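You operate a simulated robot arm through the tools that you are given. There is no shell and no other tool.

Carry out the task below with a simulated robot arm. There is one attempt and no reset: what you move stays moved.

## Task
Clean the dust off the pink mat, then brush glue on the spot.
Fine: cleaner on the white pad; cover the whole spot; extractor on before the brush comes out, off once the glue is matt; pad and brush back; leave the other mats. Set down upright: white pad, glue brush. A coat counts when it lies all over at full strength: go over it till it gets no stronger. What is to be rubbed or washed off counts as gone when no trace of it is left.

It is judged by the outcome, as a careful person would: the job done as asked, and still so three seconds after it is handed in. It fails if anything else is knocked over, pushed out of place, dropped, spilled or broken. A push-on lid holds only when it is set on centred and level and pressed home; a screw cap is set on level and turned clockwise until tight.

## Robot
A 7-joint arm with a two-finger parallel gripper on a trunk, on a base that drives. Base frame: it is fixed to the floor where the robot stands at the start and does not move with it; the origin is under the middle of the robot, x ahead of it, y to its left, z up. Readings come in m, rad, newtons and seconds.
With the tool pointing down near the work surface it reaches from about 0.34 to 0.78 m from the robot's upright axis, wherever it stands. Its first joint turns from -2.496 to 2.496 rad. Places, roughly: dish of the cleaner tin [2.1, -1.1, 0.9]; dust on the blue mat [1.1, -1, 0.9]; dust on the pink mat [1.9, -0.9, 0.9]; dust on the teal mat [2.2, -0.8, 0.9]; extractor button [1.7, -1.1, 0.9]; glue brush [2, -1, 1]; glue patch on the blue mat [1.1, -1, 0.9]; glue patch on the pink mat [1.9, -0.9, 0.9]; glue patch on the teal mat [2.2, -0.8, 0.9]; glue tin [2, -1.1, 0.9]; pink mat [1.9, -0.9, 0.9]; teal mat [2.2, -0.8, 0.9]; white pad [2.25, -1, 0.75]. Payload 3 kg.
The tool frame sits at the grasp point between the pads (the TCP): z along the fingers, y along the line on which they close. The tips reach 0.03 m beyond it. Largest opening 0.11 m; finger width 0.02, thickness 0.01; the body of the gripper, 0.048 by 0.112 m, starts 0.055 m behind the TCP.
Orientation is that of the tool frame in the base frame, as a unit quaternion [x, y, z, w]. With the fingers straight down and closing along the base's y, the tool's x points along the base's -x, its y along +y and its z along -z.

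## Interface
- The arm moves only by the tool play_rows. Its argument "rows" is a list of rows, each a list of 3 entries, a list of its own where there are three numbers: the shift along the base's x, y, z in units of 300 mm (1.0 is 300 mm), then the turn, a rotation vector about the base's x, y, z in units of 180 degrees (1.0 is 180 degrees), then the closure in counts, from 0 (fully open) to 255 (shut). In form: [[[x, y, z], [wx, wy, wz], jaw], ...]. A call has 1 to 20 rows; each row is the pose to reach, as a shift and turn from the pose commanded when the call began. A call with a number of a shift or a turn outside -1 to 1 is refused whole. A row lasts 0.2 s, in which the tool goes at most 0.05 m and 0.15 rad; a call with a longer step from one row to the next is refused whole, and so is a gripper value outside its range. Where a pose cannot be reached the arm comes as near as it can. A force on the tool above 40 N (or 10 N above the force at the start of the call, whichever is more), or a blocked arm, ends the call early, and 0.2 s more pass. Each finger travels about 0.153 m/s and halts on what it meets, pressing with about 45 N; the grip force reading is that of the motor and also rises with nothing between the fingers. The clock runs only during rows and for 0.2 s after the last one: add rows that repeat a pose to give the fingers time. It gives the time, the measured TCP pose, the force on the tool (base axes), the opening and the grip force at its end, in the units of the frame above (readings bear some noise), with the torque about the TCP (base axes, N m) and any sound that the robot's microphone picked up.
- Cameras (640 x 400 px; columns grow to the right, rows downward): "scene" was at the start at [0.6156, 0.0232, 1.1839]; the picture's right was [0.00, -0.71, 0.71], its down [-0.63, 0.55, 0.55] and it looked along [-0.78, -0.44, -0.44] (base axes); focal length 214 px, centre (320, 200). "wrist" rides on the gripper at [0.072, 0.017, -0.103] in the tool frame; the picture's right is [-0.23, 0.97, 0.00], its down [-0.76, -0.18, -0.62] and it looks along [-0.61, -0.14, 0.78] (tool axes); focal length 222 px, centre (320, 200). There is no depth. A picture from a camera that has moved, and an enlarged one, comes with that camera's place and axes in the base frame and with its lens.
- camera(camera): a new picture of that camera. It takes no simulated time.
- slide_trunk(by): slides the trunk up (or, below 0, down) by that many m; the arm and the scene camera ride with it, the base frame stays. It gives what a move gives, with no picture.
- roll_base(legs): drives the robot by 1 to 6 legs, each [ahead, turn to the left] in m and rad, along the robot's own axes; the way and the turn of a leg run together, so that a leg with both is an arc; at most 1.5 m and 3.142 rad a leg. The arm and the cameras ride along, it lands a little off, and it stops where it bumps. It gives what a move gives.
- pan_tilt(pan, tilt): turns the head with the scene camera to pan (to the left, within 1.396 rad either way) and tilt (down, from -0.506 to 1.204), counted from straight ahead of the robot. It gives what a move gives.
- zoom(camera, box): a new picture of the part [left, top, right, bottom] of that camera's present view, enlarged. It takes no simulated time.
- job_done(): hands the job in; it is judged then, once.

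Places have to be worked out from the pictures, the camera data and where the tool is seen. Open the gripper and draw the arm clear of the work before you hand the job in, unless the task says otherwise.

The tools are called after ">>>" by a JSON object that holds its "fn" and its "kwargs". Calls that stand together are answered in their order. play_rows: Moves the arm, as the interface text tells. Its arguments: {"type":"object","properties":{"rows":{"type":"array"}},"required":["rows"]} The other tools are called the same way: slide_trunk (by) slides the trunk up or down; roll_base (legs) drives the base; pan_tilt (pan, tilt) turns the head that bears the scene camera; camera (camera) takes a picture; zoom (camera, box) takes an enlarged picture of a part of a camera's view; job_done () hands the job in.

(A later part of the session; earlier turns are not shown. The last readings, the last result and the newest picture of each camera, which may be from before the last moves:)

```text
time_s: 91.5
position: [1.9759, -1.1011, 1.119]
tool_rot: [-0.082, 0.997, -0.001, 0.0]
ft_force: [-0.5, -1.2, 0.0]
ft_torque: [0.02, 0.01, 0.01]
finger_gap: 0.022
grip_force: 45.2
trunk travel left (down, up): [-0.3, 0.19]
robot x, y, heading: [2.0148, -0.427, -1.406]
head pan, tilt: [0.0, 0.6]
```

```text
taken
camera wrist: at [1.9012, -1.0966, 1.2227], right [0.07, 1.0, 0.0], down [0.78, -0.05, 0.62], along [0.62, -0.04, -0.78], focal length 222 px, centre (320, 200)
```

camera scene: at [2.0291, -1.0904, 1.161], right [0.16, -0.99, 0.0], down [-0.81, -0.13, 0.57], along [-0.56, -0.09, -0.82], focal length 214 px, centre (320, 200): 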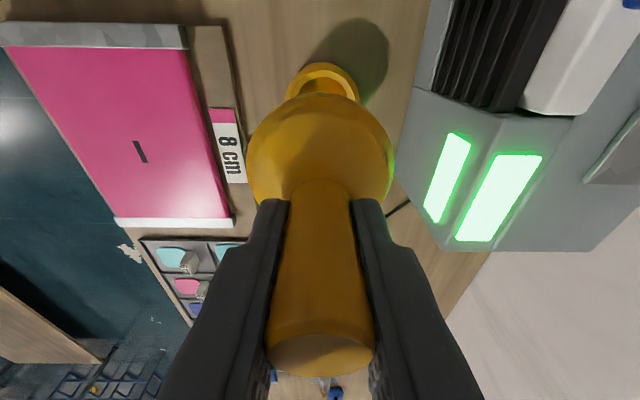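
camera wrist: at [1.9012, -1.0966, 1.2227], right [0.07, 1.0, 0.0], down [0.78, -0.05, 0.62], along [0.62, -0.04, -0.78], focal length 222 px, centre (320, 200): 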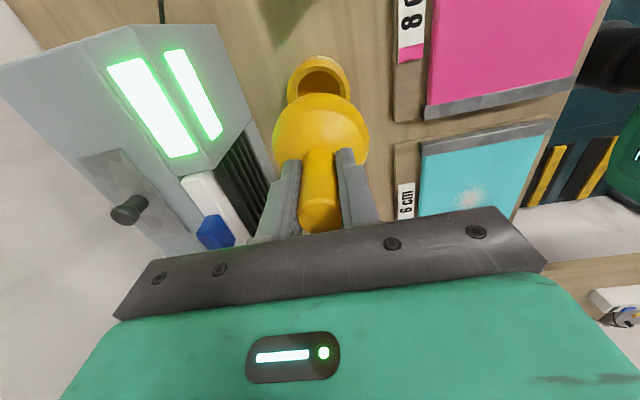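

The tin stands open and the extractor is on. I carry the brush over the slit at about (1.878,-0.8645) and come down to z≈1.02.

>>> {"fn": "play_rows", "kwargs": {"rows": [[[-0.05, 0.13, 0], [0, 0, 0], 255], [[-0.11, 0.27, 0], [0, 0, 0], 255], [[-0.17, 0.41, 0], [0, 0, 0], 255], [[-0.23, 0.55, 0], [0, 0, 0], 255], [[-0.29, 0.69, 0], [0, 0, 0], 255], [[-0.327, 0.788, -0.05], [0, 0, 0], 255], [[-0.327, 0.788, -0.2], [0, 0, 0], 255], [[-0.327, 0.788, -0.33], [0, 0, 0], 255], [[-0.327, 0.788, -0.33], [0, 0, 0], 255]]}}

>>> {"fn": "camera", "kwargs": {"camera": "scene"}}

>>> {"fn": "camera", "kwargs": {"camera": "wrist"}}

```text
time_s: 93.5
position: [1.8787, -0.865, 1.0195]
tool_rot: [-0.082, 0.997, -0.001, 0.0]
ft_force: [0.2, -0.6, -0.6]
ft_torque: [0.0, 0.04, 0.01]
finger_gap: 0.0221
grip_force: 45.2
trunk travel left (down, up): [-0.3, 0.19]
robot x, y, heading: [2.0132, -0.4266, -1.405]
head pan, tilt: [0.0, 0.6]
```

```text
taken
camera scene: at [1.9315, -0.8529, 1.0615], right [0.16, -0.99, 0.0], down [-0.81, -0.13, 0.57], along [-0.56, -0.09, -0.82], focal length 214 px, centre (320, 200)
```

scene: 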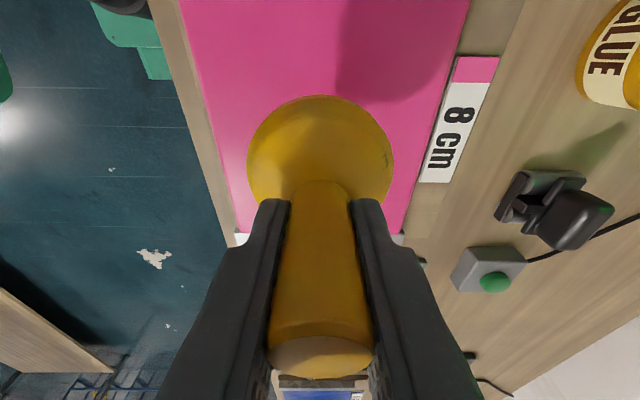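

```text
taken
camera wrist: at [1.8036, -0.8591, 1.1232], right [0.07, 1.0, 0.0], down [0.78, -0.05, 0.62], along [0.62, -0.04, -0.78], focal length 222 px, centre (320, 200)
```

wrist: 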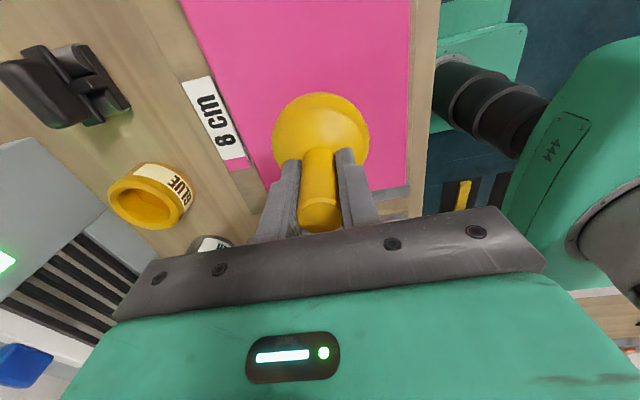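

The brush is over the slit. I descend in steps, watching for contact force.

>>> {"fn": "play_rows", "kwargs": {"rows": [[[0, 0, -0.03], [0, 0, 0], 255], [[0, 0, -0.06], [0, 0, 0], 255], [[0, 0, -0.075], [0, 0, 0], 255], [[0, 0, -0.09], [0, 0, 0], 255], [[0, 0, -0.09], [0, 0, 0], 255]]}}

```text
time_s: 94.7
position: [1.8781, -0.8653, 0.9924]
tool_rot: [-0.081, 0.997, -0.002, 0.0]
ft_force: [0.4, -0.1, 0.3]
ft_torque: [0.01, 0.0, 0.03]
finger_gap: 0.0222
grip_force: 44.7
trunk travel left (down, up): [-0.3, 0.19]
robot x, y, heading: [2.0096, -0.4294, -1.401]
head pan, tilt: [0.0, 0.6]
```

>>> {"fn": "play_rows", "kwargs": {"rows": [[[0, 0, -0.007], [0, 0, 0], 255], [[0, 0, -0.014], [0, 0, 0], 255], [[0, 0, -0.02], [0, 0, 0], 255], [[0, 0, -0.02], [0, 0, 0], 255]]}}

>>> {"fn": "camera", "kwargs": {"camera": "wrist"}}

```text
time_s: 95.7
position: [1.8781, -0.8658, 0.985]
tool_rot: [-0.083, 0.997, -0.001, 0.0]
ft_force: [0.1, -0.6, 0.6]
ft_torque: [0.0, 0.02, -0.03]
finger_gap: 0.0222
grip_force: 45.1
trunk travel left (down, up): [-0.3, 0.19]
robot x, y, heading: [2.0128, -0.4297, -1.406]
head pan, tilt: [0.0, 0.6]
```

```text
taken
camera wrist: at [1.8036, -0.8599, 1.09], right [0.07, 1.0, 0.0], down [0.78, -0.05, 0.62], along [0.62, -0.04, -0.78], focal length 222 px, centre (320, 200)
```

wrist: 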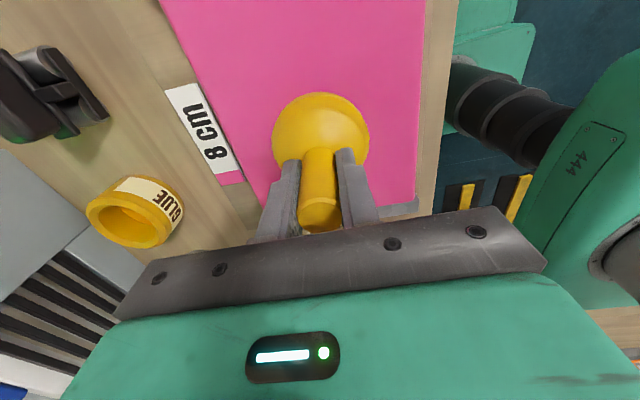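

>>> {"fn": "play_rows", "kwargs": {"rows": [[[0, 0, -0.005], [0, 0, 0], 255], [[0, 0, -0.01], [0, 0, 0], 255], [[0, 0, -0.013], [0, 0, 0], 255], [[0, 0, -0.013], [0, 0, 0], 255]]}}

```text
time_s: 96.7
position: [1.8798, -0.8642, 0.9824]
tool_rot: [-0.082, 0.997, -0.001, 0.0]
ft_force: [0.4, 0.3, -1.7]
ft_torque: [0.0, -0.01, -0.02]
finger_gap: 0.0222
grip_force: 44.8
trunk travel left (down, up): [-0.3, 0.19]
robot x, y, heading: [2.0098, -0.4257, -1.405]
head pan, tilt: [0.0, 0.6]
```

No contact yet at ~0.982. I keep creeping down.

>>> {"fn": "play_rows", "kwargs": {"rows": [[[0, 0, -0.005], [0, 0, 0], 255], [[0, 0, -0.01], [0, 0, 0], 255], [[0, 0, -0.013], [0, 0, 0], 255], [[0, 0, -0.013], [0, 0, 0], 255]]}}

```text
time_s: 97.7
position: [1.8799, -0.8644, 0.9782]
tool_rot: [-0.08, 0.997, -0.002, 0.0]
ft_force: [0.6, -1.1, 10.7]
ft_torque: [0.01, -0.08, -0.02]
finger_gap: 0.0219
grip_force: 44.9
trunk travel left (down, up): [-0.3, 0.19]
robot x, y, heading: [2.0132, -0.4284, -1.403]
head pan, tilt: [0.0, 0.6]
```

Contact at about 11 N (z≈0.978). I make a first stroke along the slit and look at what it leaves.

>>> {"fn": "play_rows", "kwargs": {"rows": [[[0.05, 0.0085, 0], [0, 0, 0], 255], [[0.1, 0.017, 0], [0, 0, 0], 255], [[0.05, 0.0085, 0], [0, 0, 0], 255], [[0, 0, 0], [0, 0, 0], 255], [[-0.06, -0.01, 0], [0, 0, 0], 255], [[-0.12, -0.02, 0], [0, 0, 0], 255], [[-0.12, -0.02, 0.05], [0, 0, 0], 255], [[-0.22, -0.037, 0.15], [0, 0, 0], 255], [[-0.35, -0.06, 0.2], [0, 0, 0], 255], [[-0.35, -0.06, 0.2], [0, 0, 0], 255]]}}

>>> {"fn": "camera", "kwargs": {"camera": "scene"}}

```text
time_s: 99.9
position: [1.774, -0.8811, 1.0385]
tool_rot: [-0.082, 0.997, -0.001, 0.0]
ft_force: [-1.2, -0.5, -0.8]
ft_torque: [-0.02, 0.06, 0.02]
finger_gap: 0.0222
grip_force: 44.9
trunk travel left (down, up): [-0.3, 0.19]
robot x, y, heading: [2.0101, -0.4269, -1.407]
head pan, tilt: [0.0, 0.6]
```

```text
taken
camera scene: at [1.8271, -0.8706, 1.08], right [0.16, -0.99, 0.0], down [-0.81, -0.13, 0.56], along [-0.56, -0.09, -0.83], focal length 214 px, centre (320, 200)
```

scene: 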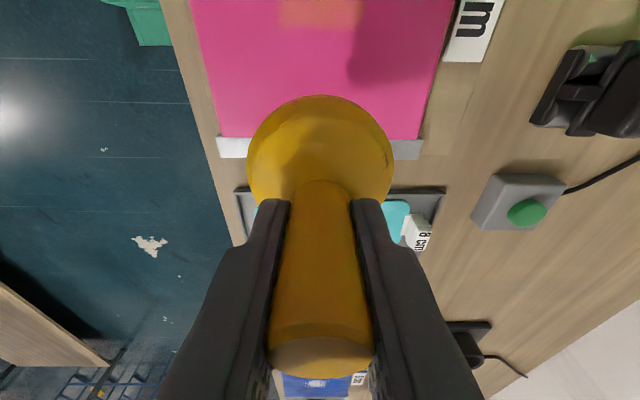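

The glue shows as an orange band at the top of the view; I tilt the head forward for a clear look.

>>> {"fn": "pan_tilt", "kwargs": {"pan": 0, "tilt": 0.0}}

>>> {"fn": "camera", "kwargs": {"camera": "scene"}}

>>> {"fn": "zoom", "kwargs": {"camera": "scene", "box": [225, 50, 425, 210]}}

```text
time_s: 100.9
position: [1.7737, -0.8821, 1.0386]
tool_rot: [-0.082, 0.997, -0.001, 0.0]
ft_force: [1.0, -0.9, -0.9]
ft_torque: [0.0, -0.01, 0.0]
finger_gap: 0.022
grip_force: 45.2
trunk travel left (down, up): [-0.3, 0.19]
robot x, y, heading: [2.0135, -0.4292, -1.405]
head pan, tilt: [0.0, 0.0]
```

```text
taken
camera scene: at [1.8814, -0.8619, 1.0784], right [0.16, -0.99, 0.0], down [-0.99, -0.16, 0.0], along [0.0, 0.0, -1.0], focal length 214 px, centre (320, 200)
```

scene: 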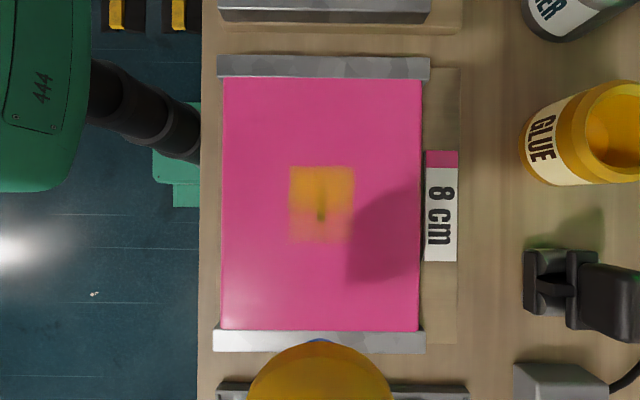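

```text
2.50 times, centred on (325, 130) of scene
camera zoom: at [1.8814, -0.8619, 1.0784], right [0.16, -0.99, 0.0], down [-0.99, -0.16, 0.0], along [0.0, 0.0, -1.0], focal length 536 px, centre (308, 375)
```

zoom: 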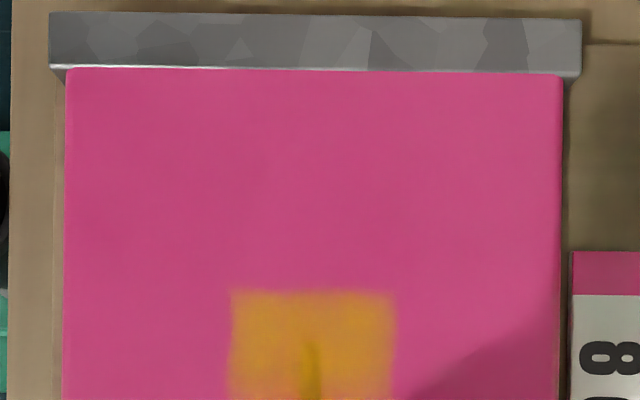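

The brush lays a band about 6 cm wide; two passes are stronger than one. I'll zoom on the painted patch to find the slit centre and band edges precisely.

>>> {"fn": "zoom", "kwargs": {"camera": "scene", "box": [260, 145, 380, 265]}}

```text
3.33 times, centred on (320, 205) of scene
camera zoom: at [1.8814, -0.8619, 1.0784], right [0.16, -0.99, 0.0], down [-0.99, -0.16, 0.0], along [0.0, 0.0, -1.0], focal length 715 px, centre (320, 183)
```

zoom: 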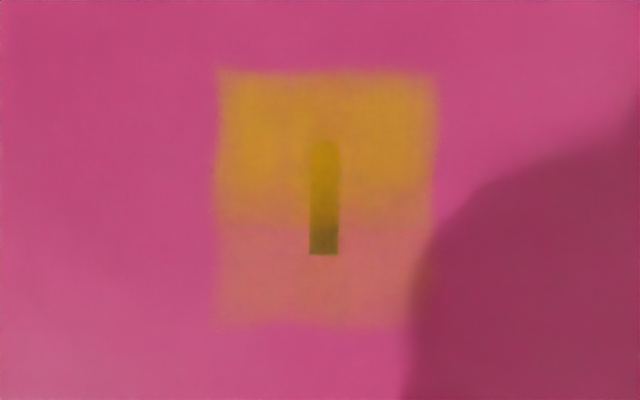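

Slit centre ≈ (1.8778,-0.8636); the brush band is ±3 cm wide across. I'll paint two overlapping lanes covering ±4.5 cm around the slit, there and back each, at the same contact height.

>>> {"fn": "play_rows", "kwargs": {"rows": [[[0.1, 0.045, -0.03], [0, 0, 0], 255], [[0.1902, 0.0822, -0.08], [0, 0, 0], 255], [[0.1902, 0.0822, -0.18], [0, 0, 0], 255], [[0.1902, 0.0822, -0.2], [0, 0, 0], 255], [[0.2888, 0.099, -0.2], [0, 0, 0], 255], [[0.3875, 0.1157, -0.2], [0, 0, 0], 255], [[0.4861, 0.1324, -0.2], [0, 0, 0], 255], [[0.3875, 0.1157, -0.2], [0, 0, 0], 255], [[0.2888, 0.099, -0.2], [0, 0, 0], 255], [[0.1902, 0.0822, -0.2], [0, 0, 0], 255], [[0.2058, -0.0098, -0.2], [0, 0, 0], 255], [[0.3045, 0.007, -0.2], [0, 0, 0], 255], [[0.4031, 0.0236, -0.2], [0, 0, 0], 255], [[0.5017, 0.0403, -0.2], [0, 0, 0], 255], [[0.4031, 0.0236, -0.2], [0, 0, 0], 255], [[0.3045, 0.007, -0.2], [0, 0, 0], 255], [[0.2058, -0.0098, -0.2], [0, 0, 0], 255], [[0.2058, -0.0098, -0.1], [0, 0, 0], 255], [[0.1, 0, 0], [0, 0, 0], 255], [[0, 0, 0], [0, 0, 0], 255]]}}

>>> {"fn": "camera", "kwargs": {"camera": "scene"}}

>>> {"fn": "zoom", "kwargs": {"camera": "scene", "box": [260, 145, 380, 265]}}

```text
time_s: 105.1
position: [1.7734, -0.8818, 1.0389]
tool_rot: [-0.082, 0.997, -0.001, 0.0]
ft_force: [-0.4, 1.1, -1.6]
ft_torque: [-0.01, 0.03, 0.0]
finger_gap: 0.0223
grip_force: 45.2
trunk travel left (down, up): [-0.3, 0.19]
robot x, y, heading: [2.0122, -0.4284, -1.402]
head pan, tilt: [0.0, 0.0]
```

```text
taken
camera scene: at [1.8814, -0.8619, 1.0795], right [0.16, -0.99, 0.0], down [-0.99, -0.16, 0.0], along [0.0, 0.0, -1.0], focal length 214 px, centre (320, 200)
```

scene: 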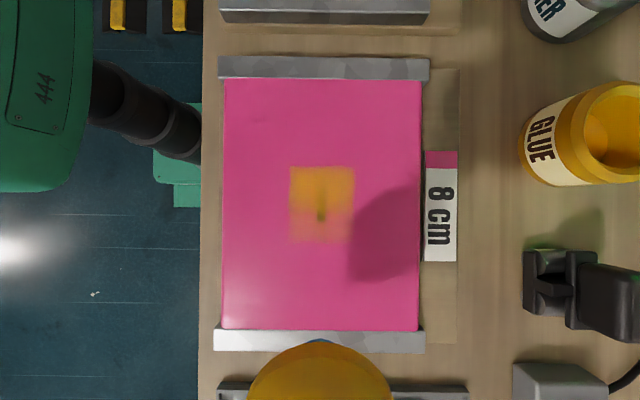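

```text
3.33 times, centred on (320, 205) of scene
camera zoom: at [1.8814, -0.8619, 1.0795], right [0.16, -0.99, 0.0], down [-0.99, -0.16, 0.0], along [0.0, 0.0, -1.0], focal length 715 px, centre (320, 183)
```

zoom: 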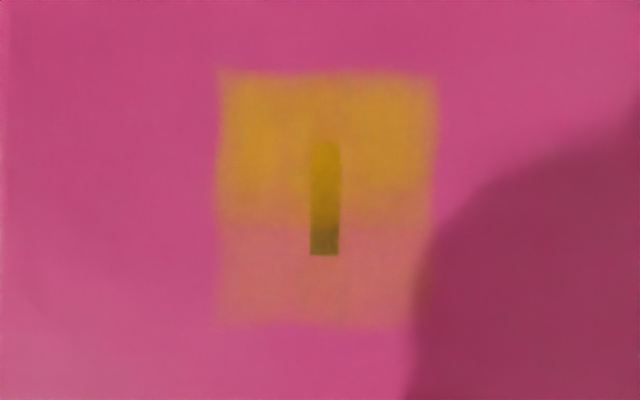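

Nothing changed, so either the brush did not touch or it is dry. I'll set it down at the patch centre at that same height and read the force.

>>> {"fn": "play_rows", "kwargs": {"rows": [[[0.12, 0.02, -0.05], [0, 0, 0], 255], [[0.24, 0.04, -0.1], [0, 0, 0], 255], [[0.346, 0.06, -0.15], [0, 0, 0], 255], [[0.346, 0.06, -0.2], [0, 0, 0], 255], [[0.346, 0.06, -0.2], [0, 0, 0], 255]]}}

```text
time_s: 106.3
position: [1.8778, -0.8647, 0.9792]
tool_rot: [-0.081, 0.997, -0.002, 0.0]
ft_force: [0.2, 0.4, -0.1]
ft_torque: [-0.02, -0.02, 0.0]
finger_gap: 0.0222
grip_force: 45.1
trunk travel left (down, up): [-0.3, 0.19]
robot x, y, heading: [2.008, -0.4295, -1.406]
head pan, tilt: [0.0, 0.0]
```

No contact at that height any more; I lower in small steps.

>>> {"fn": "play_rows", "kwargs": {"rows": [[[0, 0, -0.003], [0, 0, 0], 255], [[0, 0, -0.006], [0, 0, 0], 255], [[0, 0, -0.006], [0, 0, 0], 255]]}}

```text
time_s: 107.1
position: [1.8782, -0.8646, 0.9772]
tool_rot: [-0.081, 0.997, -0.003, -0.002]
ft_force: [2.7, 0.6, 22.6]
ft_torque: [0.08, -0.28, 0.02]
finger_gap: 0.0223
grip_force: 45.1
trunk travel left (down, up): [-0.3, 0.19]
robot x, y, heading: [2.0116, -0.4291, -1.401]
head pan, tilt: [0.0, 0.0]
```

22 N now. I'll stroke the near lane from here, checking whether contact holds.

>>> {"fn": "play_rows", "kwargs": {"rows": [[[-0.0078, 0.046, 0], [0, 0, 0], 255], [[0.0908, 0.0627, 0], [0, 0, 0], 255], [[0.1401, 0.0711, 0], [0, 0, 0], 255], [[0.0415, 0.0544, 0], [0, 0, 0], 255], [[-0.0571, 0.0377, 0], [0, 0, 0], 255], [[-0.1557, 0.0209, 0], [0, 0, 0], 255], [[-0.0571, 0.0377, 0], [0, 0, 0], 255], [[0.0415, 0.0544, 0], [0, 0, 0], 255], [[0.1401, 0.0711, 0], [0, 0, 0], 255]]}}

>>> {"fn": "camera", "kwargs": {"camera": "wrist"}}

```text
time_s: 109.1
position: [1.9202, -0.8427, 0.9786]
tool_rot: [-0.082, 0.997, -0.001, 0.001]
ft_force: [-0.7, -0.4, -0.4]
ft_torque: [0.03, 0.02, -0.02]
finger_gap: 0.0219
grip_force: 44.9
trunk travel left (down, up): [-0.3, 0.19]
robot x, y, heading: [2.0127, -0.4288, -1.406]
head pan, tilt: [0.0, 0.0]
```

```text
taken
camera wrist: at [1.8453, -0.8377, 1.0821], right [0.07, 1.0, 0.0], down [0.78, -0.05, 0.62], along [0.62, -0.04, -0.78], focal length 222 px, centre (320, 200)
```

wrist: 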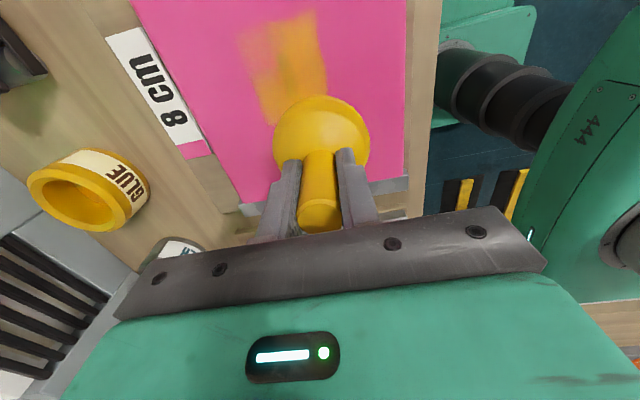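

The lane took glue, but at the +A end contact is lost: the surface falls slightly toward there. I'll probe the contact height here.

>>> {"fn": "play_rows", "kwargs": {"rows": [[[0, 0, -0.002], [0, 0, 0], 255], [[0, 0, -0.004], [0, 0, 0], 255], [[0, 0, -0.004], [0, 0, 0], 255]]}}

```text
time_s: 109.9
position: [1.9205, -0.8443, 0.9769]
tool_rot: [-0.082, 0.997, -0.002, 0.0]
ft_force: [3.8, -0.4, 10.4]
ft_torque: [0.0, -0.32, 0.04]
finger_gap: 0.0221
grip_force: 45.2
trunk travel left (down, up): [-0.3, 0.19]
robot x, y, heading: [2.01, -0.43, -1.401]
head pan, tilt: [0.0, 0.0]
```

10 N here 1.2 mm lower. I stroke back to the −A end, raising slightly with a slope of about 2.5 %, and read the force there.

>>> {"fn": "play_rows", "kwargs": {"rows": [[[-0.0986, -0.0167, 0.0025], [0, 0, 0], 255], [[-0.1972, -0.0334, 0.005], [0, 0, 0], 255], [[-0.2958, -0.0502, 0.0075], [0, 0, 0], 255]]}}

```text
time_s: 110.7
position: [1.8306, -0.8587, 0.9782]
tool_rot: [-0.082, 0.997, -0.002, 0.001]
ft_force: [1.9, 1.5, 7.1]
ft_torque: [0.13, -0.17, 0.0]
finger_gap: 0.0219
grip_force: 44.7
trunk travel left (down, up): [-0.3, 0.19]
robot x, y, heading: [2.0111, -0.4261, -1.407]
head pan, tilt: [0.0, 0.0]
```

Contact holds evenly with that slope (7–10 N). I continue: another there-and-back on this lane, then the far lane.

>>> {"fn": "play_rows", "kwargs": {"rows": [[[0.0986, 0.0167, -0.0035], [0, 0, 0], 255], [[0.1972, 0.0334, -0.006], [0, 0, 0], 255], [[0.2958, 0.0502, -0.0085], [0, 0, 0], 255], [[0.1972, 0.0334, -0.006], [0, 0, 0], 255], [[0.0986, 0.0167, -0.0035], [0, 0, 0], 255], [[0, 0, -0.001], [0, 0, 0], 255], [[0.0156, -0.092, -0.001], [0, 0, 0], 255], [[0.1142, -0.0753, -0.0035], [0, 0, 0], 255], [[0.2128, -0.0586, -0.006], [0, 0, 0], 255], [[0.3114, -0.0418, -0.0085], [0, 0, 0], 255], [[0.2128, -0.0586, -0.006], [0, 0, 0], 255], [[0.1142, -0.0753, -0.0035], [0, 0, 0], 255], [[0.0156, -0.092, -0.001], [0, 0, 0], 255]]}}

>>> {"fn": "camera", "kwargs": {"camera": "scene"}}

```text
time_s: 113.5
position: [1.8356, -0.8878, 0.977]
tool_rot: [-0.082, 0.997, -0.001, 0.0]
ft_force: [0.4, 0.8, -0.9]
ft_torque: [0.01, 0.07, 0.0]
finger_gap: 0.0221
grip_force: 44.7
trunk travel left (down, up): [-0.3, 0.19]
robot x, y, heading: [2.0146, -0.4297, -1.408]
head pan, tilt: [0.0, 0.0]
```

```text
taken
camera scene: at [1.9438, -0.8663, 1.0178], right [0.16, -0.99, 0.0], down [-0.99, -0.16, 0.0], along [0.0, 0.0, -1.0], focal length 214 px, centre (320, 200)
```

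scene: 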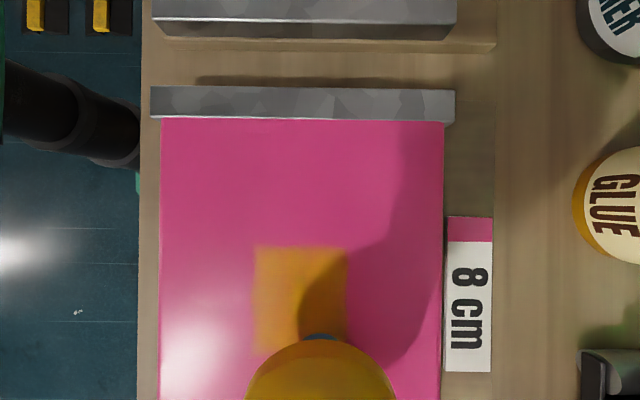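

The glue seems to take only within a bounded area around the slit (edges unchanged). I lift and back off to look straight down on it.

>>> {"fn": "play_rows", "kwargs": {"rows": [[[0, 0, 0.05], [0, 0, 0], 255], [[-0.1, 0.01, 0.15], [0, 0, 0], 255], [[-0.205, 0.02, 0.205], [0, 0, 0], 255], [[-0.205, 0.02, 0.205], [0, 0, 0], 255]]}}

>>> {"fn": "camera", "kwargs": {"camera": "scene"}}

>>> {"fn": "zoom", "kwargs": {"camera": "scene", "box": [260, 145, 380, 265]}}

```text
time_s: 114.5
position: [1.7742, -0.8803, 1.0412]
tool_rot: [-0.082, 0.997, -0.001, -0.001]
ft_force: [0.0, 0.6, -0.6]
ft_torque: [-0.02, 0.03, 0.0]
finger_gap: 0.0222
grip_force: 44.8
trunk travel left (down, up): [-0.3, 0.19]
robot x, y, heading: [2.0103, -0.4289, -1.407]
head pan, tilt: [0.0, 0.0]
```

```text
taken
camera scene: at [1.8807, -0.86, 1.0805], right [0.16, -0.99, 0.0], down [-0.99, -0.16, 0.0], along [0.0, 0.0, -1.0], focal length 214 px, centre (320, 200)
```

scene: 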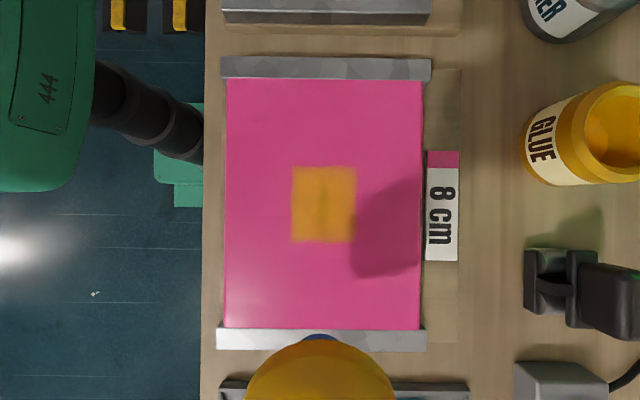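

```text
3.33 times, centred on (320, 205) of scene
camera zoom: at [1.8807, -0.86, 1.0805], right [0.16, -0.99, 0.0], down [-0.99, -0.16, 0.0], along [0.0, 0.0, -1.0], focal length 715 px, centre (320, 183)
```

zoom: 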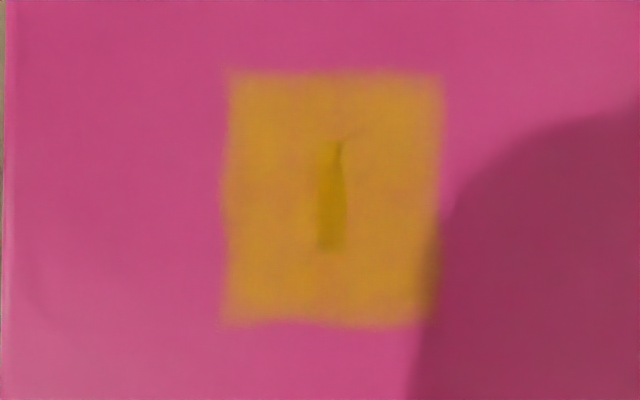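

The patch now looks evenly coated, about 7×6 cm around the slit, edges fixed. I'll go over it again until it gets no stronger: first find contact at its centre.

>>> {"fn": "play_rows", "kwargs": {"rows": [[[0.12, 0.02, -0.05], [0, 0, 0], 255], [[0.24, 0.04, -0.1], [0, 0, 0], 255], [[0.341, 0.054, -0.16], [0, 0, 0], 255], [[0.341, 0.054, -0.206], [0, 0, 0], 255], [[0.341, 0.054, -0.211], [0, 0, 0], 255], [[0.341, 0.054, -0.211], [0, 0, 0], 255]]}}

```text
time_s: 115.9
position: [1.8759, -0.8651, 0.9768]
tool_rot: [-0.081, 0.997, -0.002, 0.001]
ft_force: [1.1, -0.8, 2.0]
ft_torque: [-0.11, 0.02, -0.03]
finger_gap: 0.0221
grip_force: 45.1
trunk travel left (down, up): [-0.3, 0.19]
robot x, y, heading: [2.0094, -0.4265, -1.406]
head pan, tilt: [0.0, 0.0]
```

Light touch (2 N). I add 0.6 mm and go over the near lane with the slope compensation.

>>> {"fn": "play_rows", "kwargs": {"rows": [[[-0.0111, 0.0657, -0.0007], [0, 0, 0], 255], [[0.0875, 0.0824, -0.0032], [0, 0, 0], 255], [[0.1368, 0.0908, -0.0045], [0, 0, 0], 255], [[0.0382, 0.0741, -0.002], [0, 0, 0], 255], [[-0.0604, 0.0574, 0.0006], [0, 0, 0], 255], [[-0.159, 0.0406, 0.003], [0, 0, 0], 255], [[-0.0604, 0.0574, 0.0006], [0, 0, 0], 255], [[0.0382, 0.0741, -0.002], [0, 0, 0], 255], [[0.1368, 0.0908, -0.0045], [0, 0, 0], 255]]}}

```text
time_s: 117.9
position: [1.919, -0.8351, 0.9762]
tool_rot: [-0.082, 0.997, -0.001, 0.0]
ft_force: [-1.0, 0.3, -1.0]
ft_torque: [0.0, -0.06, -0.02]
finger_gap: 0.0223
grip_force: 45.1
trunk travel left (down, up): [-0.3, 0.19]
robot x, y, heading: [2.0119, -0.429, -1.406]
head pan, tilt: [0.0, 0.0]
```

No contact at this end; I probe lower here.

>>> {"fn": "play_rows", "kwargs": {"rows": [[[0, 0, -0.002], [0, 0, 0], 255], [[0, 0, -0.004], [0, 0, 0], 255], [[0, 0, -0.004], [0, 0, 0], 255]]}}

```text
time_s: 118.8
position: [1.9181, -0.8358, 0.9764]
tool_rot: [-0.08, 0.997, -0.003, 0.001]
ft_force: [2.4, 6.1, 24.2]
ft_torque: [0.59, -0.2, -0.02]
finger_gap: 0.0221
grip_force: 44.4
trunk travel left (down, up): [-0.3, 0.19]
robot x, y, heading: [2.0118, -0.4308, -1.406]
head pan, tilt: [0.0, 0.0]
stopped in row 3: the force on the tool passed its limit at 41 N (the readings are from after the stop); the commanded pose is now the measured one
```

Now 24 N here. I stroke back and forth along this lane from this level.

>>> {"fn": "play_rows", "kwargs": {"rows": [[[-0.0986, -0.0167, 0.0025], [0, 0, 0], 255], [[-0.1972, -0.0334, 0.005], [0, 0, 0], 255], [[-0.2958, -0.0502, 0.0075], [0, 0, 0], 255], [[-0.1972, -0.0334, 0.005], [0, 0, 0], 255], [[-0.0986, -0.0167, 0.0025], [0, 0, 0], 255], [[0, 0, 0], [0, 0, 0], 255], [[-0.0986, -0.0167, 0.0025], [0, 0, 0], 255], [[-0.1972, -0.0334, 0.005], [0, 0, 0], 255], [[-0.2958, -0.0502, 0.0075], [0, 0, 0], 255]]}}

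```text
time_s: 120.8
position: [1.8297, -0.8522, 0.9776]
tool_rot: [-0.081, 0.997, -0.002, 0.0]
ft_force: [2.0, 2.0, 5.7]
ft_torque: [0.12, -0.19, -0.02]
finger_gap: 0.0221
grip_force: 45.9
trunk travel left (down, up): [-0.3, 0.19]
robot x, y, heading: [2.0149, -0.4258, -1.407]
head pan, tilt: [0.0, 0.0]
```

Contact good. I shift to the far lane and check the force there.

>>> {"fn": "play_rows", "kwargs": {"rows": [[[0.0111, -0.0657, 0], [0, 0, 0], 255], [[0.0223, -0.1315, -0.001], [0, 0, 0], 255], [[0.0223, -0.1315, -0.001], [0, 0, 0], 255]]}}

```text
time_s: 121.6
position: [1.8353, -0.8937, 0.9772]
tool_rot: [-0.082, 0.997, -0.003, 0.0]
ft_force: [0.1, 1.9, 5.0]
ft_torque: [0.11, 0.05, -0.02]
finger_gap: 0.0217
grip_force: 44.7
trunk travel left (down, up): [-0.3, 0.19]
robot x, y, heading: [2.0137, -0.4285, -1.408]
head pan, tilt: [0.0, 0.0]
```

5 N there. I run the far lane and then the middle lane, twice each, adding 0.3 mm.

>>> {"fn": "play_rows", "kwargs": {"rows": [[[0.0986, 0.0167, -0.0035], [0, 0, 0], 255], [[0.1972, 0.0334, -0.006], [0, 0, 0], 255], [[0.2958, 0.0502, -0.0085], [0, 0, 0], 255], [[0.1972, 0.0334, -0.006], [0, 0, 0], 255], [[0.0986, 0.0167, -0.0035], [0, 0, 0], 255], [[0, 0, -0.001], [0, 0, 0], 255], [[0.0986, 0.0167, -0.0035], [0, 0, 0], 255], [[0.1972, 0.0334, -0.006], [0, 0, 0], 255], [[0.2958, 0.0502, -0.0085], [0, 0, 0], 255], [[0.2847, 0.1159, -0.008], [0, 0, 0], 255], [[0.1861, 0.0991, -0.0055], [0, 0, 0], 255], [[0.0875, 0.0824, -0.003], [0, 0, 0], 255], [[-0.0111, 0.0657, -0.0005], [0, 0, 0], 255], [[0.0875, 0.0824, -0.003], [0, 0, 0], 255], [[0.1861, 0.0991, -0.0055], [0, 0, 0], 255], [[0.2847, 0.1159, -0.008], [0, 0, 0], 255], [[0.1861, 0.0991, -0.0055], [0, 0, 0], 255], [[0.0875, 0.0824, -0.003], [0, 0, 0], 255], [[-0.0111, 0.0657, -0.0005], [0, 0, 0], 255]]}}

```text
time_s: 125.6
position: [1.8344, -0.8721, 0.9759]
tool_rot: [-0.081, 0.997, -0.004, 0.0]
ft_force: [-0.5, 0.4, -1.2]
ft_torque: [-0.05, 0.05, 0.03]
finger_gap: 0.0221
grip_force: 45.2
trunk travel left (down, up): [-0.3, 0.19]
robot x, y, heading: [2.0153, -0.4276, -1.406]
head pan, tilt: [0.0, 0.0]
```

I lift away and look down on the coat again.

>>> {"fn": "play_rows", "kwargs": {"rows": [[[0, 0, 0.05], [0, 0, 0], 255], [[-0.1, -0.01, 0.15], [0, 0, 0], 255], [[-0.2, -0.03, 0.21], [0, 0, 0], 255], [[-0.2, -0.03, 0.21], [0, 0, 0], 255]]}}

>>> {"fn": "camera", "kwargs": {"camera": "scene"}}

>>> {"fn": "zoom", "kwargs": {"camera": "scene", "box": [260, 145, 380, 265]}}

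```text
time_s: 126.6
position: [1.7745, -0.8827, 1.0402]
tool_rot: [-0.081, 0.997, -0.002, 0.0]
ft_force: [0.4, -1.4, -0.5]
ft_torque: [0.0, -0.02, -0.01]
finger_gap: 0.0219
grip_force: 45.2
trunk travel left (down, up): [-0.3, 0.19]
robot x, y, heading: [2.0139, -0.4298, -1.404]
head pan, tilt: [0.0, 0.0]
```

```text
taken
camera scene: at [1.8812, -0.8612, 1.0805], right [0.16, -0.99, 0.0], down [-0.99, -0.16, 0.0], along [0.0, 0.0, -1.0], focal length 214 px, centre (320, 200)
```

scene: 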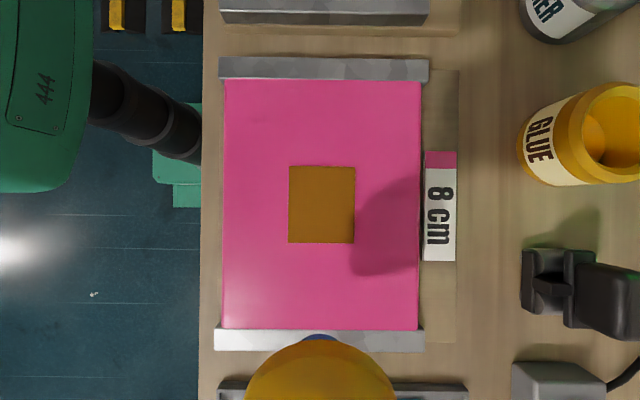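

```text
3.33 times, centred on (320, 205) of scene
camera zoom: at [1.8812, -0.8612, 1.0805], right [0.16, -0.99, 0.0], down [-0.99, -0.16, 0.0], along [0.0, 0.0, -1.0], focal length 715 px, centre (320, 183)
```

zoom: 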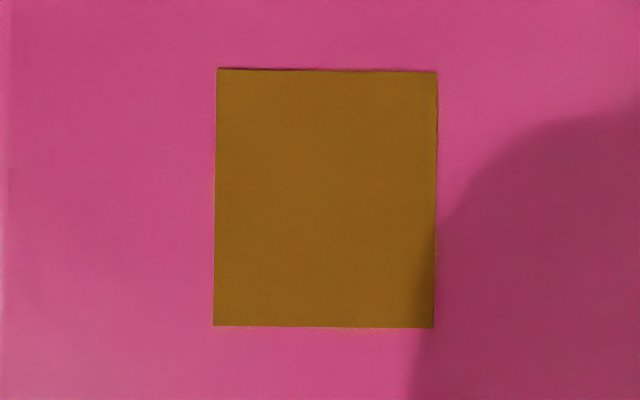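

The coat is now opaque and uniform and hides the slit. I zoom in strongly to check for weak spots at the edges and the surface sheen.

>>> {"fn": "zoom", "kwargs": {"camera": "scene", "box": [280, 158, 330, 208]}}

>>> {"fn": "zoom", "kwargs": {"camera": "scene", "box": [318, 200, 368, 250]}}

```text
8.00 times, centred on (305, 183) of scene
camera zoom: at [1.8812, -0.8612, 1.0805], right [0.16, -0.99, 0.0], down [-0.99, -0.16, 0.0], along [0.0, 0.0, -1.0], focal length 1716 px, centre (440, 336)
```

zoom: 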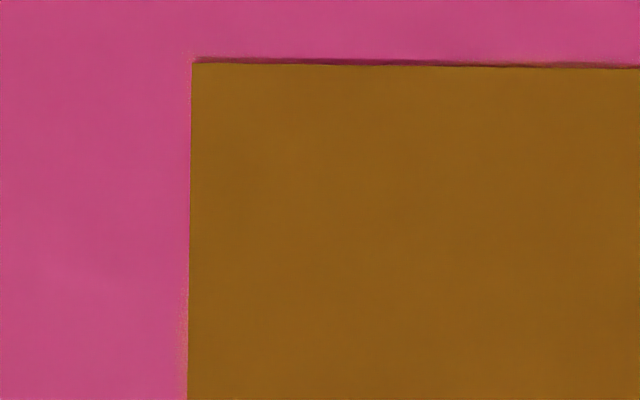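

```text
8.00 times, centred on (343, 225) of scene
camera zoom: at [1.8812, -0.8612, 1.0805], right [0.16, -0.99, 0.0], down [-0.99, -0.16, 0.0], along [0.0, 0.0, -1.0], focal length 1716 px, centre (136, 0)
```

zoom: 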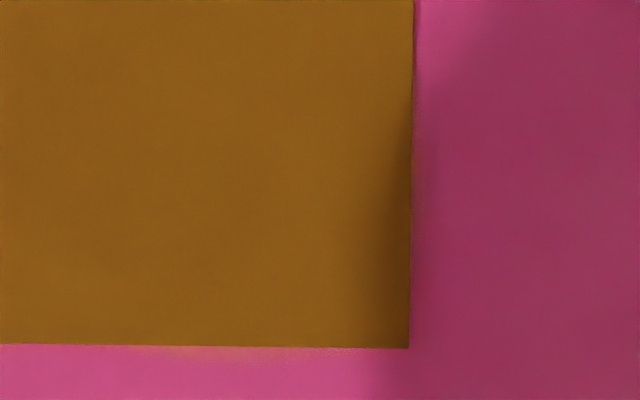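

The coat is crisp, solid and complete. Now the brush goes back: I tilt the head to compare how the brush sits in the grip versus before.

>>> {"fn": "pan_tilt", "kwargs": {"pan": 0, "tilt": 0.6}}

>>> {"fn": "camera", "kwargs": {"camera": "scene"}}

```text
time_s: 127.6
position: [1.7734, -0.882, 1.0402]
tool_rot: [-0.081, 0.997, -0.002, 0.0]
ft_force: [-0.4, -0.1, -0.1]
ft_torque: [0.03, 0.01, -0.01]
finger_gap: 0.0223
grip_force: 45.1
trunk travel left (down, up): [-0.3, 0.19]
robot x, y, heading: [2.0091, -0.4295, -1.402]
head pan, tilt: [0.0, 0.6]
```

```text
taken
camera scene: at [1.8268, -0.8704, 1.0821], right [0.16, -0.99, 0.0], down [-0.82, -0.13, 0.56], along [-0.56, -0.1, -0.83], focal length 214 px, centre (320, 200)
```

scene: 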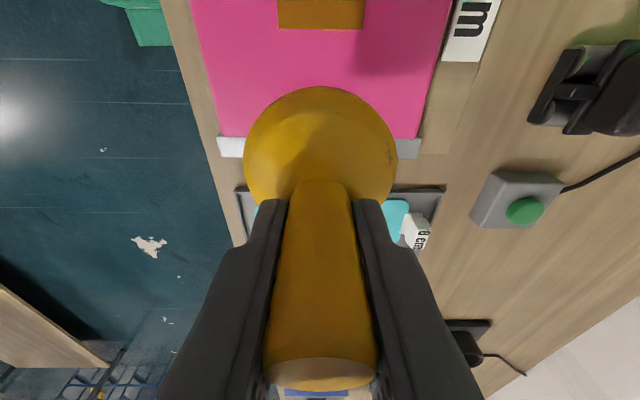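

The brush has slid up ~3 mm in the grip and may lean about 2°. I'll check with the wrist view.

>>> {"fn": "camera", "kwargs": {"camera": "wrist"}}

>>> {"fn": "zoom", "kwargs": {"camera": "scene", "box": [220, 60, 420, 220]}}

```text
taken
camera wrist: at [1.6988, -0.8763, 1.1438], right [0.07, 1.0, 0.0], down [0.78, -0.05, 0.62], along [0.62, -0.05, -0.78], focal length 222 px, centre (320, 200)
```

wrist: 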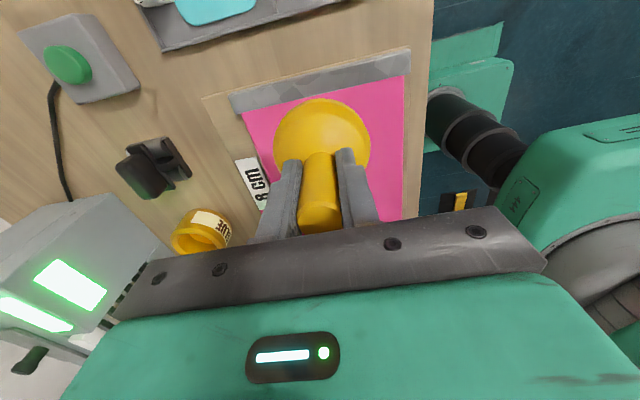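

```text
2.50 times, centred on (320, 140) of scene
camera zoom: at [1.8268, -0.8704, 1.0821], right [0.16, -0.99, 0.0], down [-0.82, -0.13, 0.56], along [-0.56, -0.1, -0.83], focal length 536 px, centre (320, 350)
```

zoom: 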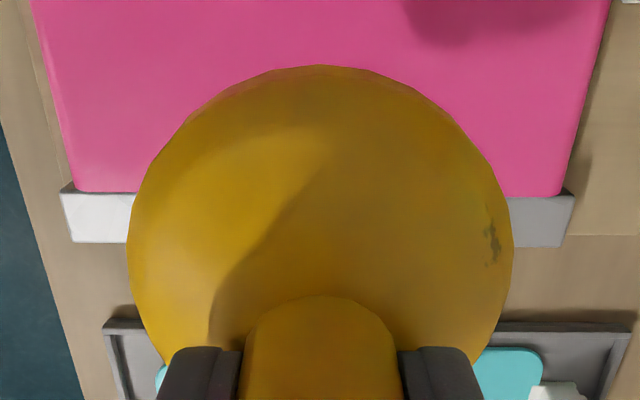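

Both views agree: a slight lean (~0.03 rad, tip toward +A). I'll carry the brush back above the tin at (1.9768,-1.1019), z≈1.12, with a small counter-tilt.

>>> {"fn": "play_rows", "kwargs": {"rows": [[[0, 0, 0.13], [0, 0, 0], 255], [[0.08, -0.03, 0.25], [0, 0, 0], 255], [[0.2, -0.08, 0.267], [-0.0008, 0.0047, 0], 255], [[0.33, -0.15, 0.267], [-0.0016, 0.0094, 0], 255], [[0.45, -0.25, 0.267], [-0.0016, 0.0094, 0], 255], [[0.55, -0.37, 0.267], [-0.0016, 0.0094, 0], 255], [[0.62, -0.5, 0.267], [-0.0016, 0.0094, 0], 255], [[0.66, -0.63, 0.267], [-0.0016, 0.0094, 0], 255], [[0.678, -0.733, 0.267], [-0.0016, 0.0094, 0], 255], [[0.678, -0.733, 0.267], [-0.0016, 0.0094, 0], 255]]}}

>>> {"fn": "camera", "kwargs": {"camera": "scene"}}

>>> {"fn": "camera", "kwargs": {"camera": "wrist"}}

```text
time_s: 129.8
position: [1.9761, -1.1021, 1.1194]
tool_rot: [-0.081, 0.997, -0.003, -0.015]
ft_force: [-0.1, 0.4, -0.9]
ft_torque: [0.01, -0.02, 0.01]
finger_gap: 0.0219
grip_force: 45.3
trunk travel left (down, up): [-0.3, 0.19]
robot x, y, heading: [2.0104, -0.4268, -1.404]
head pan, tilt: [0.0, 0.6]
```

```text
taken
camera scene: at [2.0299, -1.0903, 1.1592], right [0.16, -0.99, 0.01], down [-0.8, -0.13, 0.59], along [-0.58, -0.1, -0.81], focal length 214 px, centre (320, 200)
```

scene: 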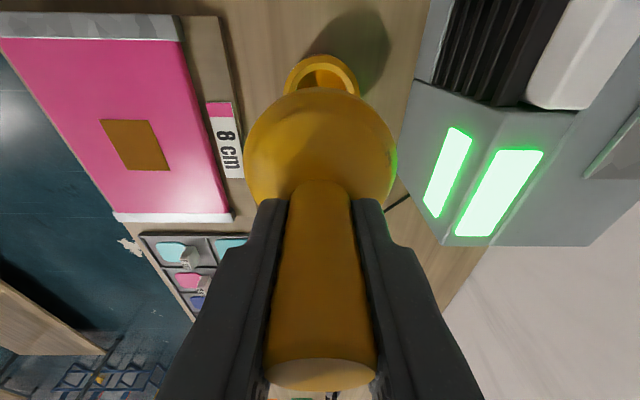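

```text
taken
camera wrist: at [1.9038, -1.0959, 1.2247], right [0.07, 1.0, -0.01], down [0.8, -0.05, 0.6], along [0.6, -0.05, -0.8], focal length 222 px, centre (320, 200)
```

wrist: 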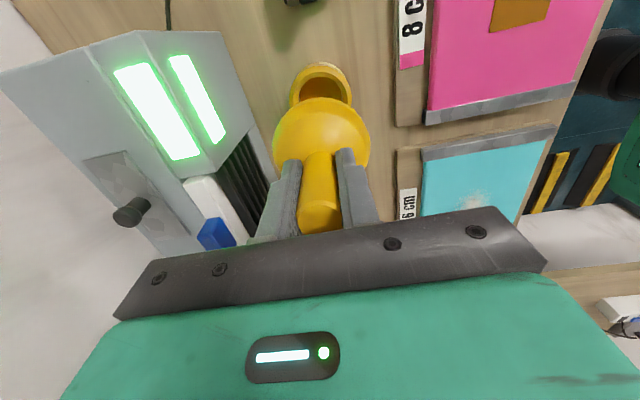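

Aligned with the tin opening. I lower to where the tip should be near the rim, then continue slowly.

>>> {"fn": "play_rows", "kwargs": {"rows": [[[0, 0, -0.1], [0, 0, 0], 255], [[0, 0, -0.2], [0, 0, 0], 255], [[0, 0, -0.28], [0, 0, 0], 255], [[0, 0, -0.31], [0, 0, 0], 255], [[0, 0, -0.34], [0, 0, 0], 255], [[0, 0, -0.36], [0, 0, 0], 255]]}}

>>> {"fn": "camera", "kwargs": {"camera": "scene"}}

>>> {"fn": "camera", "kwargs": {"camera": "wrist"}}

```text
time_s: 131.2
position: [1.977, -1.1004, 1.0125]
tool_rot: [-0.081, 0.997, -0.003, -0.014]
ft_force: [0.9, 0.0, -0.4]
ft_torque: [0.01, 0.01, 0.03]
finger_gap: 0.0222
grip_force: 44.6
trunk travel left (down, up): [-0.3, 0.19]
robot x, y, heading: [2.0077, -0.4305, -1.405]
head pan, tilt: [0.0, 0.6]
```

```text
taken
camera scene: at [2.0306, -1.0894, 1.0533], right [0.16, -0.99, 0.01], down [-0.8, -0.13, 0.59], along [-0.58, -0.1, -0.81], focal length 214 px, centre (320, 200)
```

scene: 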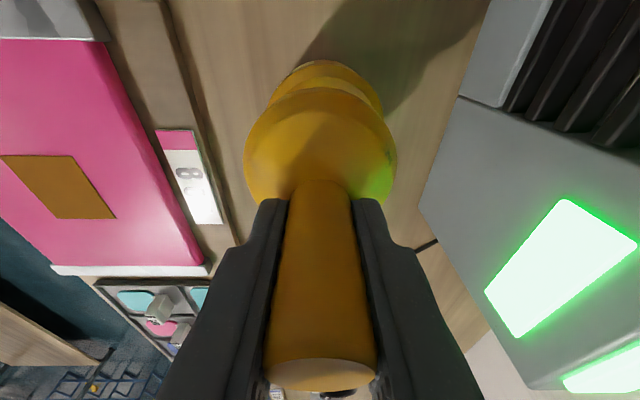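

```text
taken
camera wrist: at [1.9045, -1.0949, 1.1188], right [0.07, 1.0, -0.01], down [0.8, -0.05, 0.6], along [0.6, -0.05, -0.8], focal length 222 px, centre (320, 200)
```

wrist: 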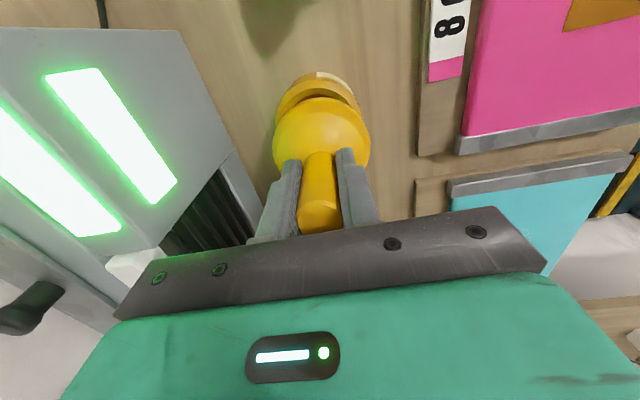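

The brush enters without resistance. I continue to about z 0.975 in small steps.

>>> {"fn": "play_rows", "kwargs": {"rows": [[[0, 0, -0.03], [0, 0, 0], 255], [[0, 0, -0.06], [0, 0, 0], 255], [[0, 0, -0.09], [0, 0, 0], 255], [[0, 0, -0.11], [0, 0, 0], 255], [[0, 0, -0.125], [0, 0, 0], 255]]}}

>>> {"fn": "camera", "kwargs": {"camera": "scene"}}

```text
time_s: 132.4
position: [1.9766, -1.101, 0.9743]
tool_rot: [-0.081, 0.997, -0.004, -0.014]
ft_force: [0.8, -0.3, -0.7]
ft_torque: [0.01, 0.02, 0.02]
finger_gap: 0.0222
grip_force: 46.0
trunk travel left (down, up): [-0.3, 0.19]
robot x, y, heading: [2.0166, -0.4313, -1.406]
head pan, tilt: [0.0, 0.6]
```

```text
taken
camera scene: at [2.0307, -1.0896, 1.0144], right [0.16, -0.99, 0.0], down [-0.8, -0.13, 0.59], along [-0.58, -0.1, -0.81], focal length 214 px, centre (320, 200)
```

scene: 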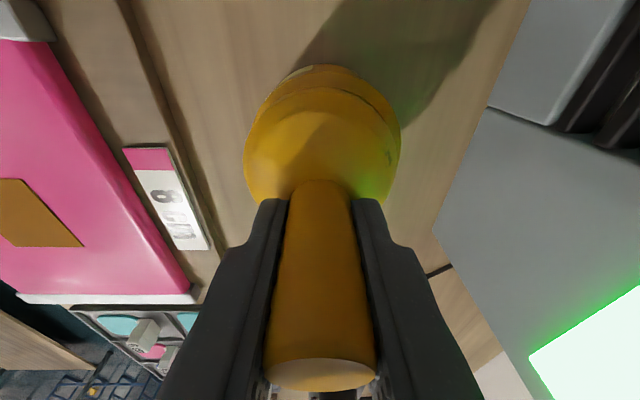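

Nearly seated, no resistance. I lower further in 1.5 mm steps.

>>> {"fn": "play_rows", "kwargs": {"rows": [[[0, 0, -0.005], [0, 0, 0], 255], [[0, 0, -0.01], [0, 0, 0], 255], [[0, 0, -0.015], [0, 0, 0], 255], [[0, 0, -0.02], [0, 0, 0], 255]]}}

```text
time_s: 133.4
position: [1.9762, -1.1017, 0.969]
tool_rot: [-0.081, 0.997, -0.004, -0.015]
ft_force: [-0.1, -0.1, -1.0]
ft_torque: [0.02, 0.02, -0.03]
finger_gap: 0.0221
grip_force: 44.9
trunk travel left (down, up): [-0.3, 0.19]
robot x, y, heading: [2.0131, -0.43, -1.403]
head pan, tilt: [0.0, 0.6]
```

>>> {"fn": "play_rows", "kwargs": {"rows": [[[0, 0, -0.004], [0, 0, 0], 255], [[0, 0, -0.008], [0, 0, 0], 255], [[0, 0, -0.011], [0, 0, 0], 255], [[0, 0, -0.011], [0, 0, 0], 255]]}}

>>> {"fn": "camera", "kwargs": {"camera": "scene"}}

```text
time_s: 134.4
position: [1.9758, -1.1008, 0.9657]
tool_rot: [-0.081, 0.997, -0.005, -0.015]
ft_force: [-0.8, -0.8, 12.6]
ft_torque: [0.04, 0.12, 0.0]
finger_gap: 0.0224
grip_force: 44.8
trunk travel left (down, up): [-0.3, 0.19]
robot x, y, heading: [2.0097, -0.431, -1.403]
head pan, tilt: [0.0, 0.6]
```

```text
taken
camera scene: at [2.0312, -1.0893, 1.0061], right [0.16, -0.99, 0.01], down [-0.8, -0.13, 0.59], along [-0.58, -0.1, -0.81], focal length 214 px, centre (320, 200)
```

scene: 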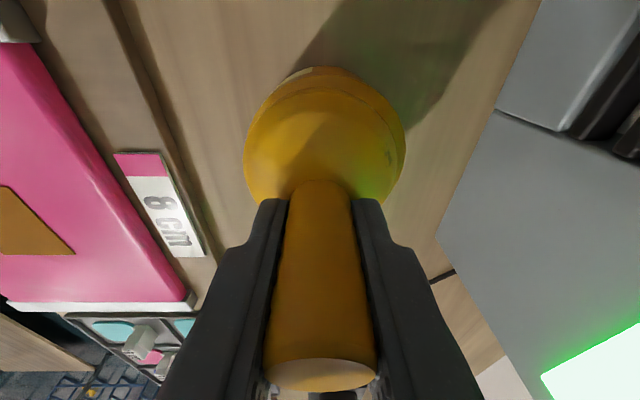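

12.6 N at z≈0.966, exactly the predicted seat height. I open the fingers and look before lifting.

>>> {"fn": "play_rows", "kwargs": {"rows": [[[0, 0, 0.001], [0, 0, 0], 220], [[0, 0, 0.001], [0, 0, 0], 150], [[0, 0, 0.001], [0, 0, 0], 90], [[0, 0, 0.001], [0, 0, 0], 60], [[0, 0, 0.001], [0, 0, 0], 60]]}}

>>> {"fn": "camera", "kwargs": {"camera": "scene"}}

```text
time_s: 135.6
position: [1.9772, -1.1003, 0.9642]
tool_rot: [-0.081, 0.997, -0.003, -0.014]
ft_force: [0.2, 0.3, -0.5]
ft_torque: [0.0, 0.0, -0.01]
finger_gap: 0.0844
grip_force: 0.1
trunk travel left (down, up): [-0.3, 0.19]
robot x, y, heading: [2.0128, -0.4295, -1.405]
head pan, tilt: [0.0, 0.6]
```

```text
taken
camera scene: at [2.0315, -1.0892, 1.0053], right [0.16, -0.99, 0.0], down [-0.8, -0.13, 0.59], along [-0.58, -0.1, -0.81], focal length 214 px, centre (320, 200)
```

scene: 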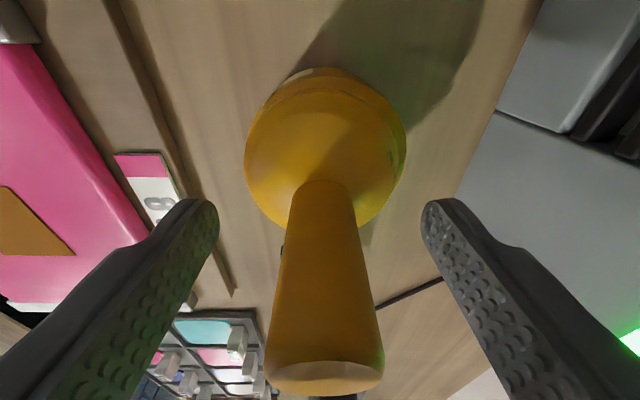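

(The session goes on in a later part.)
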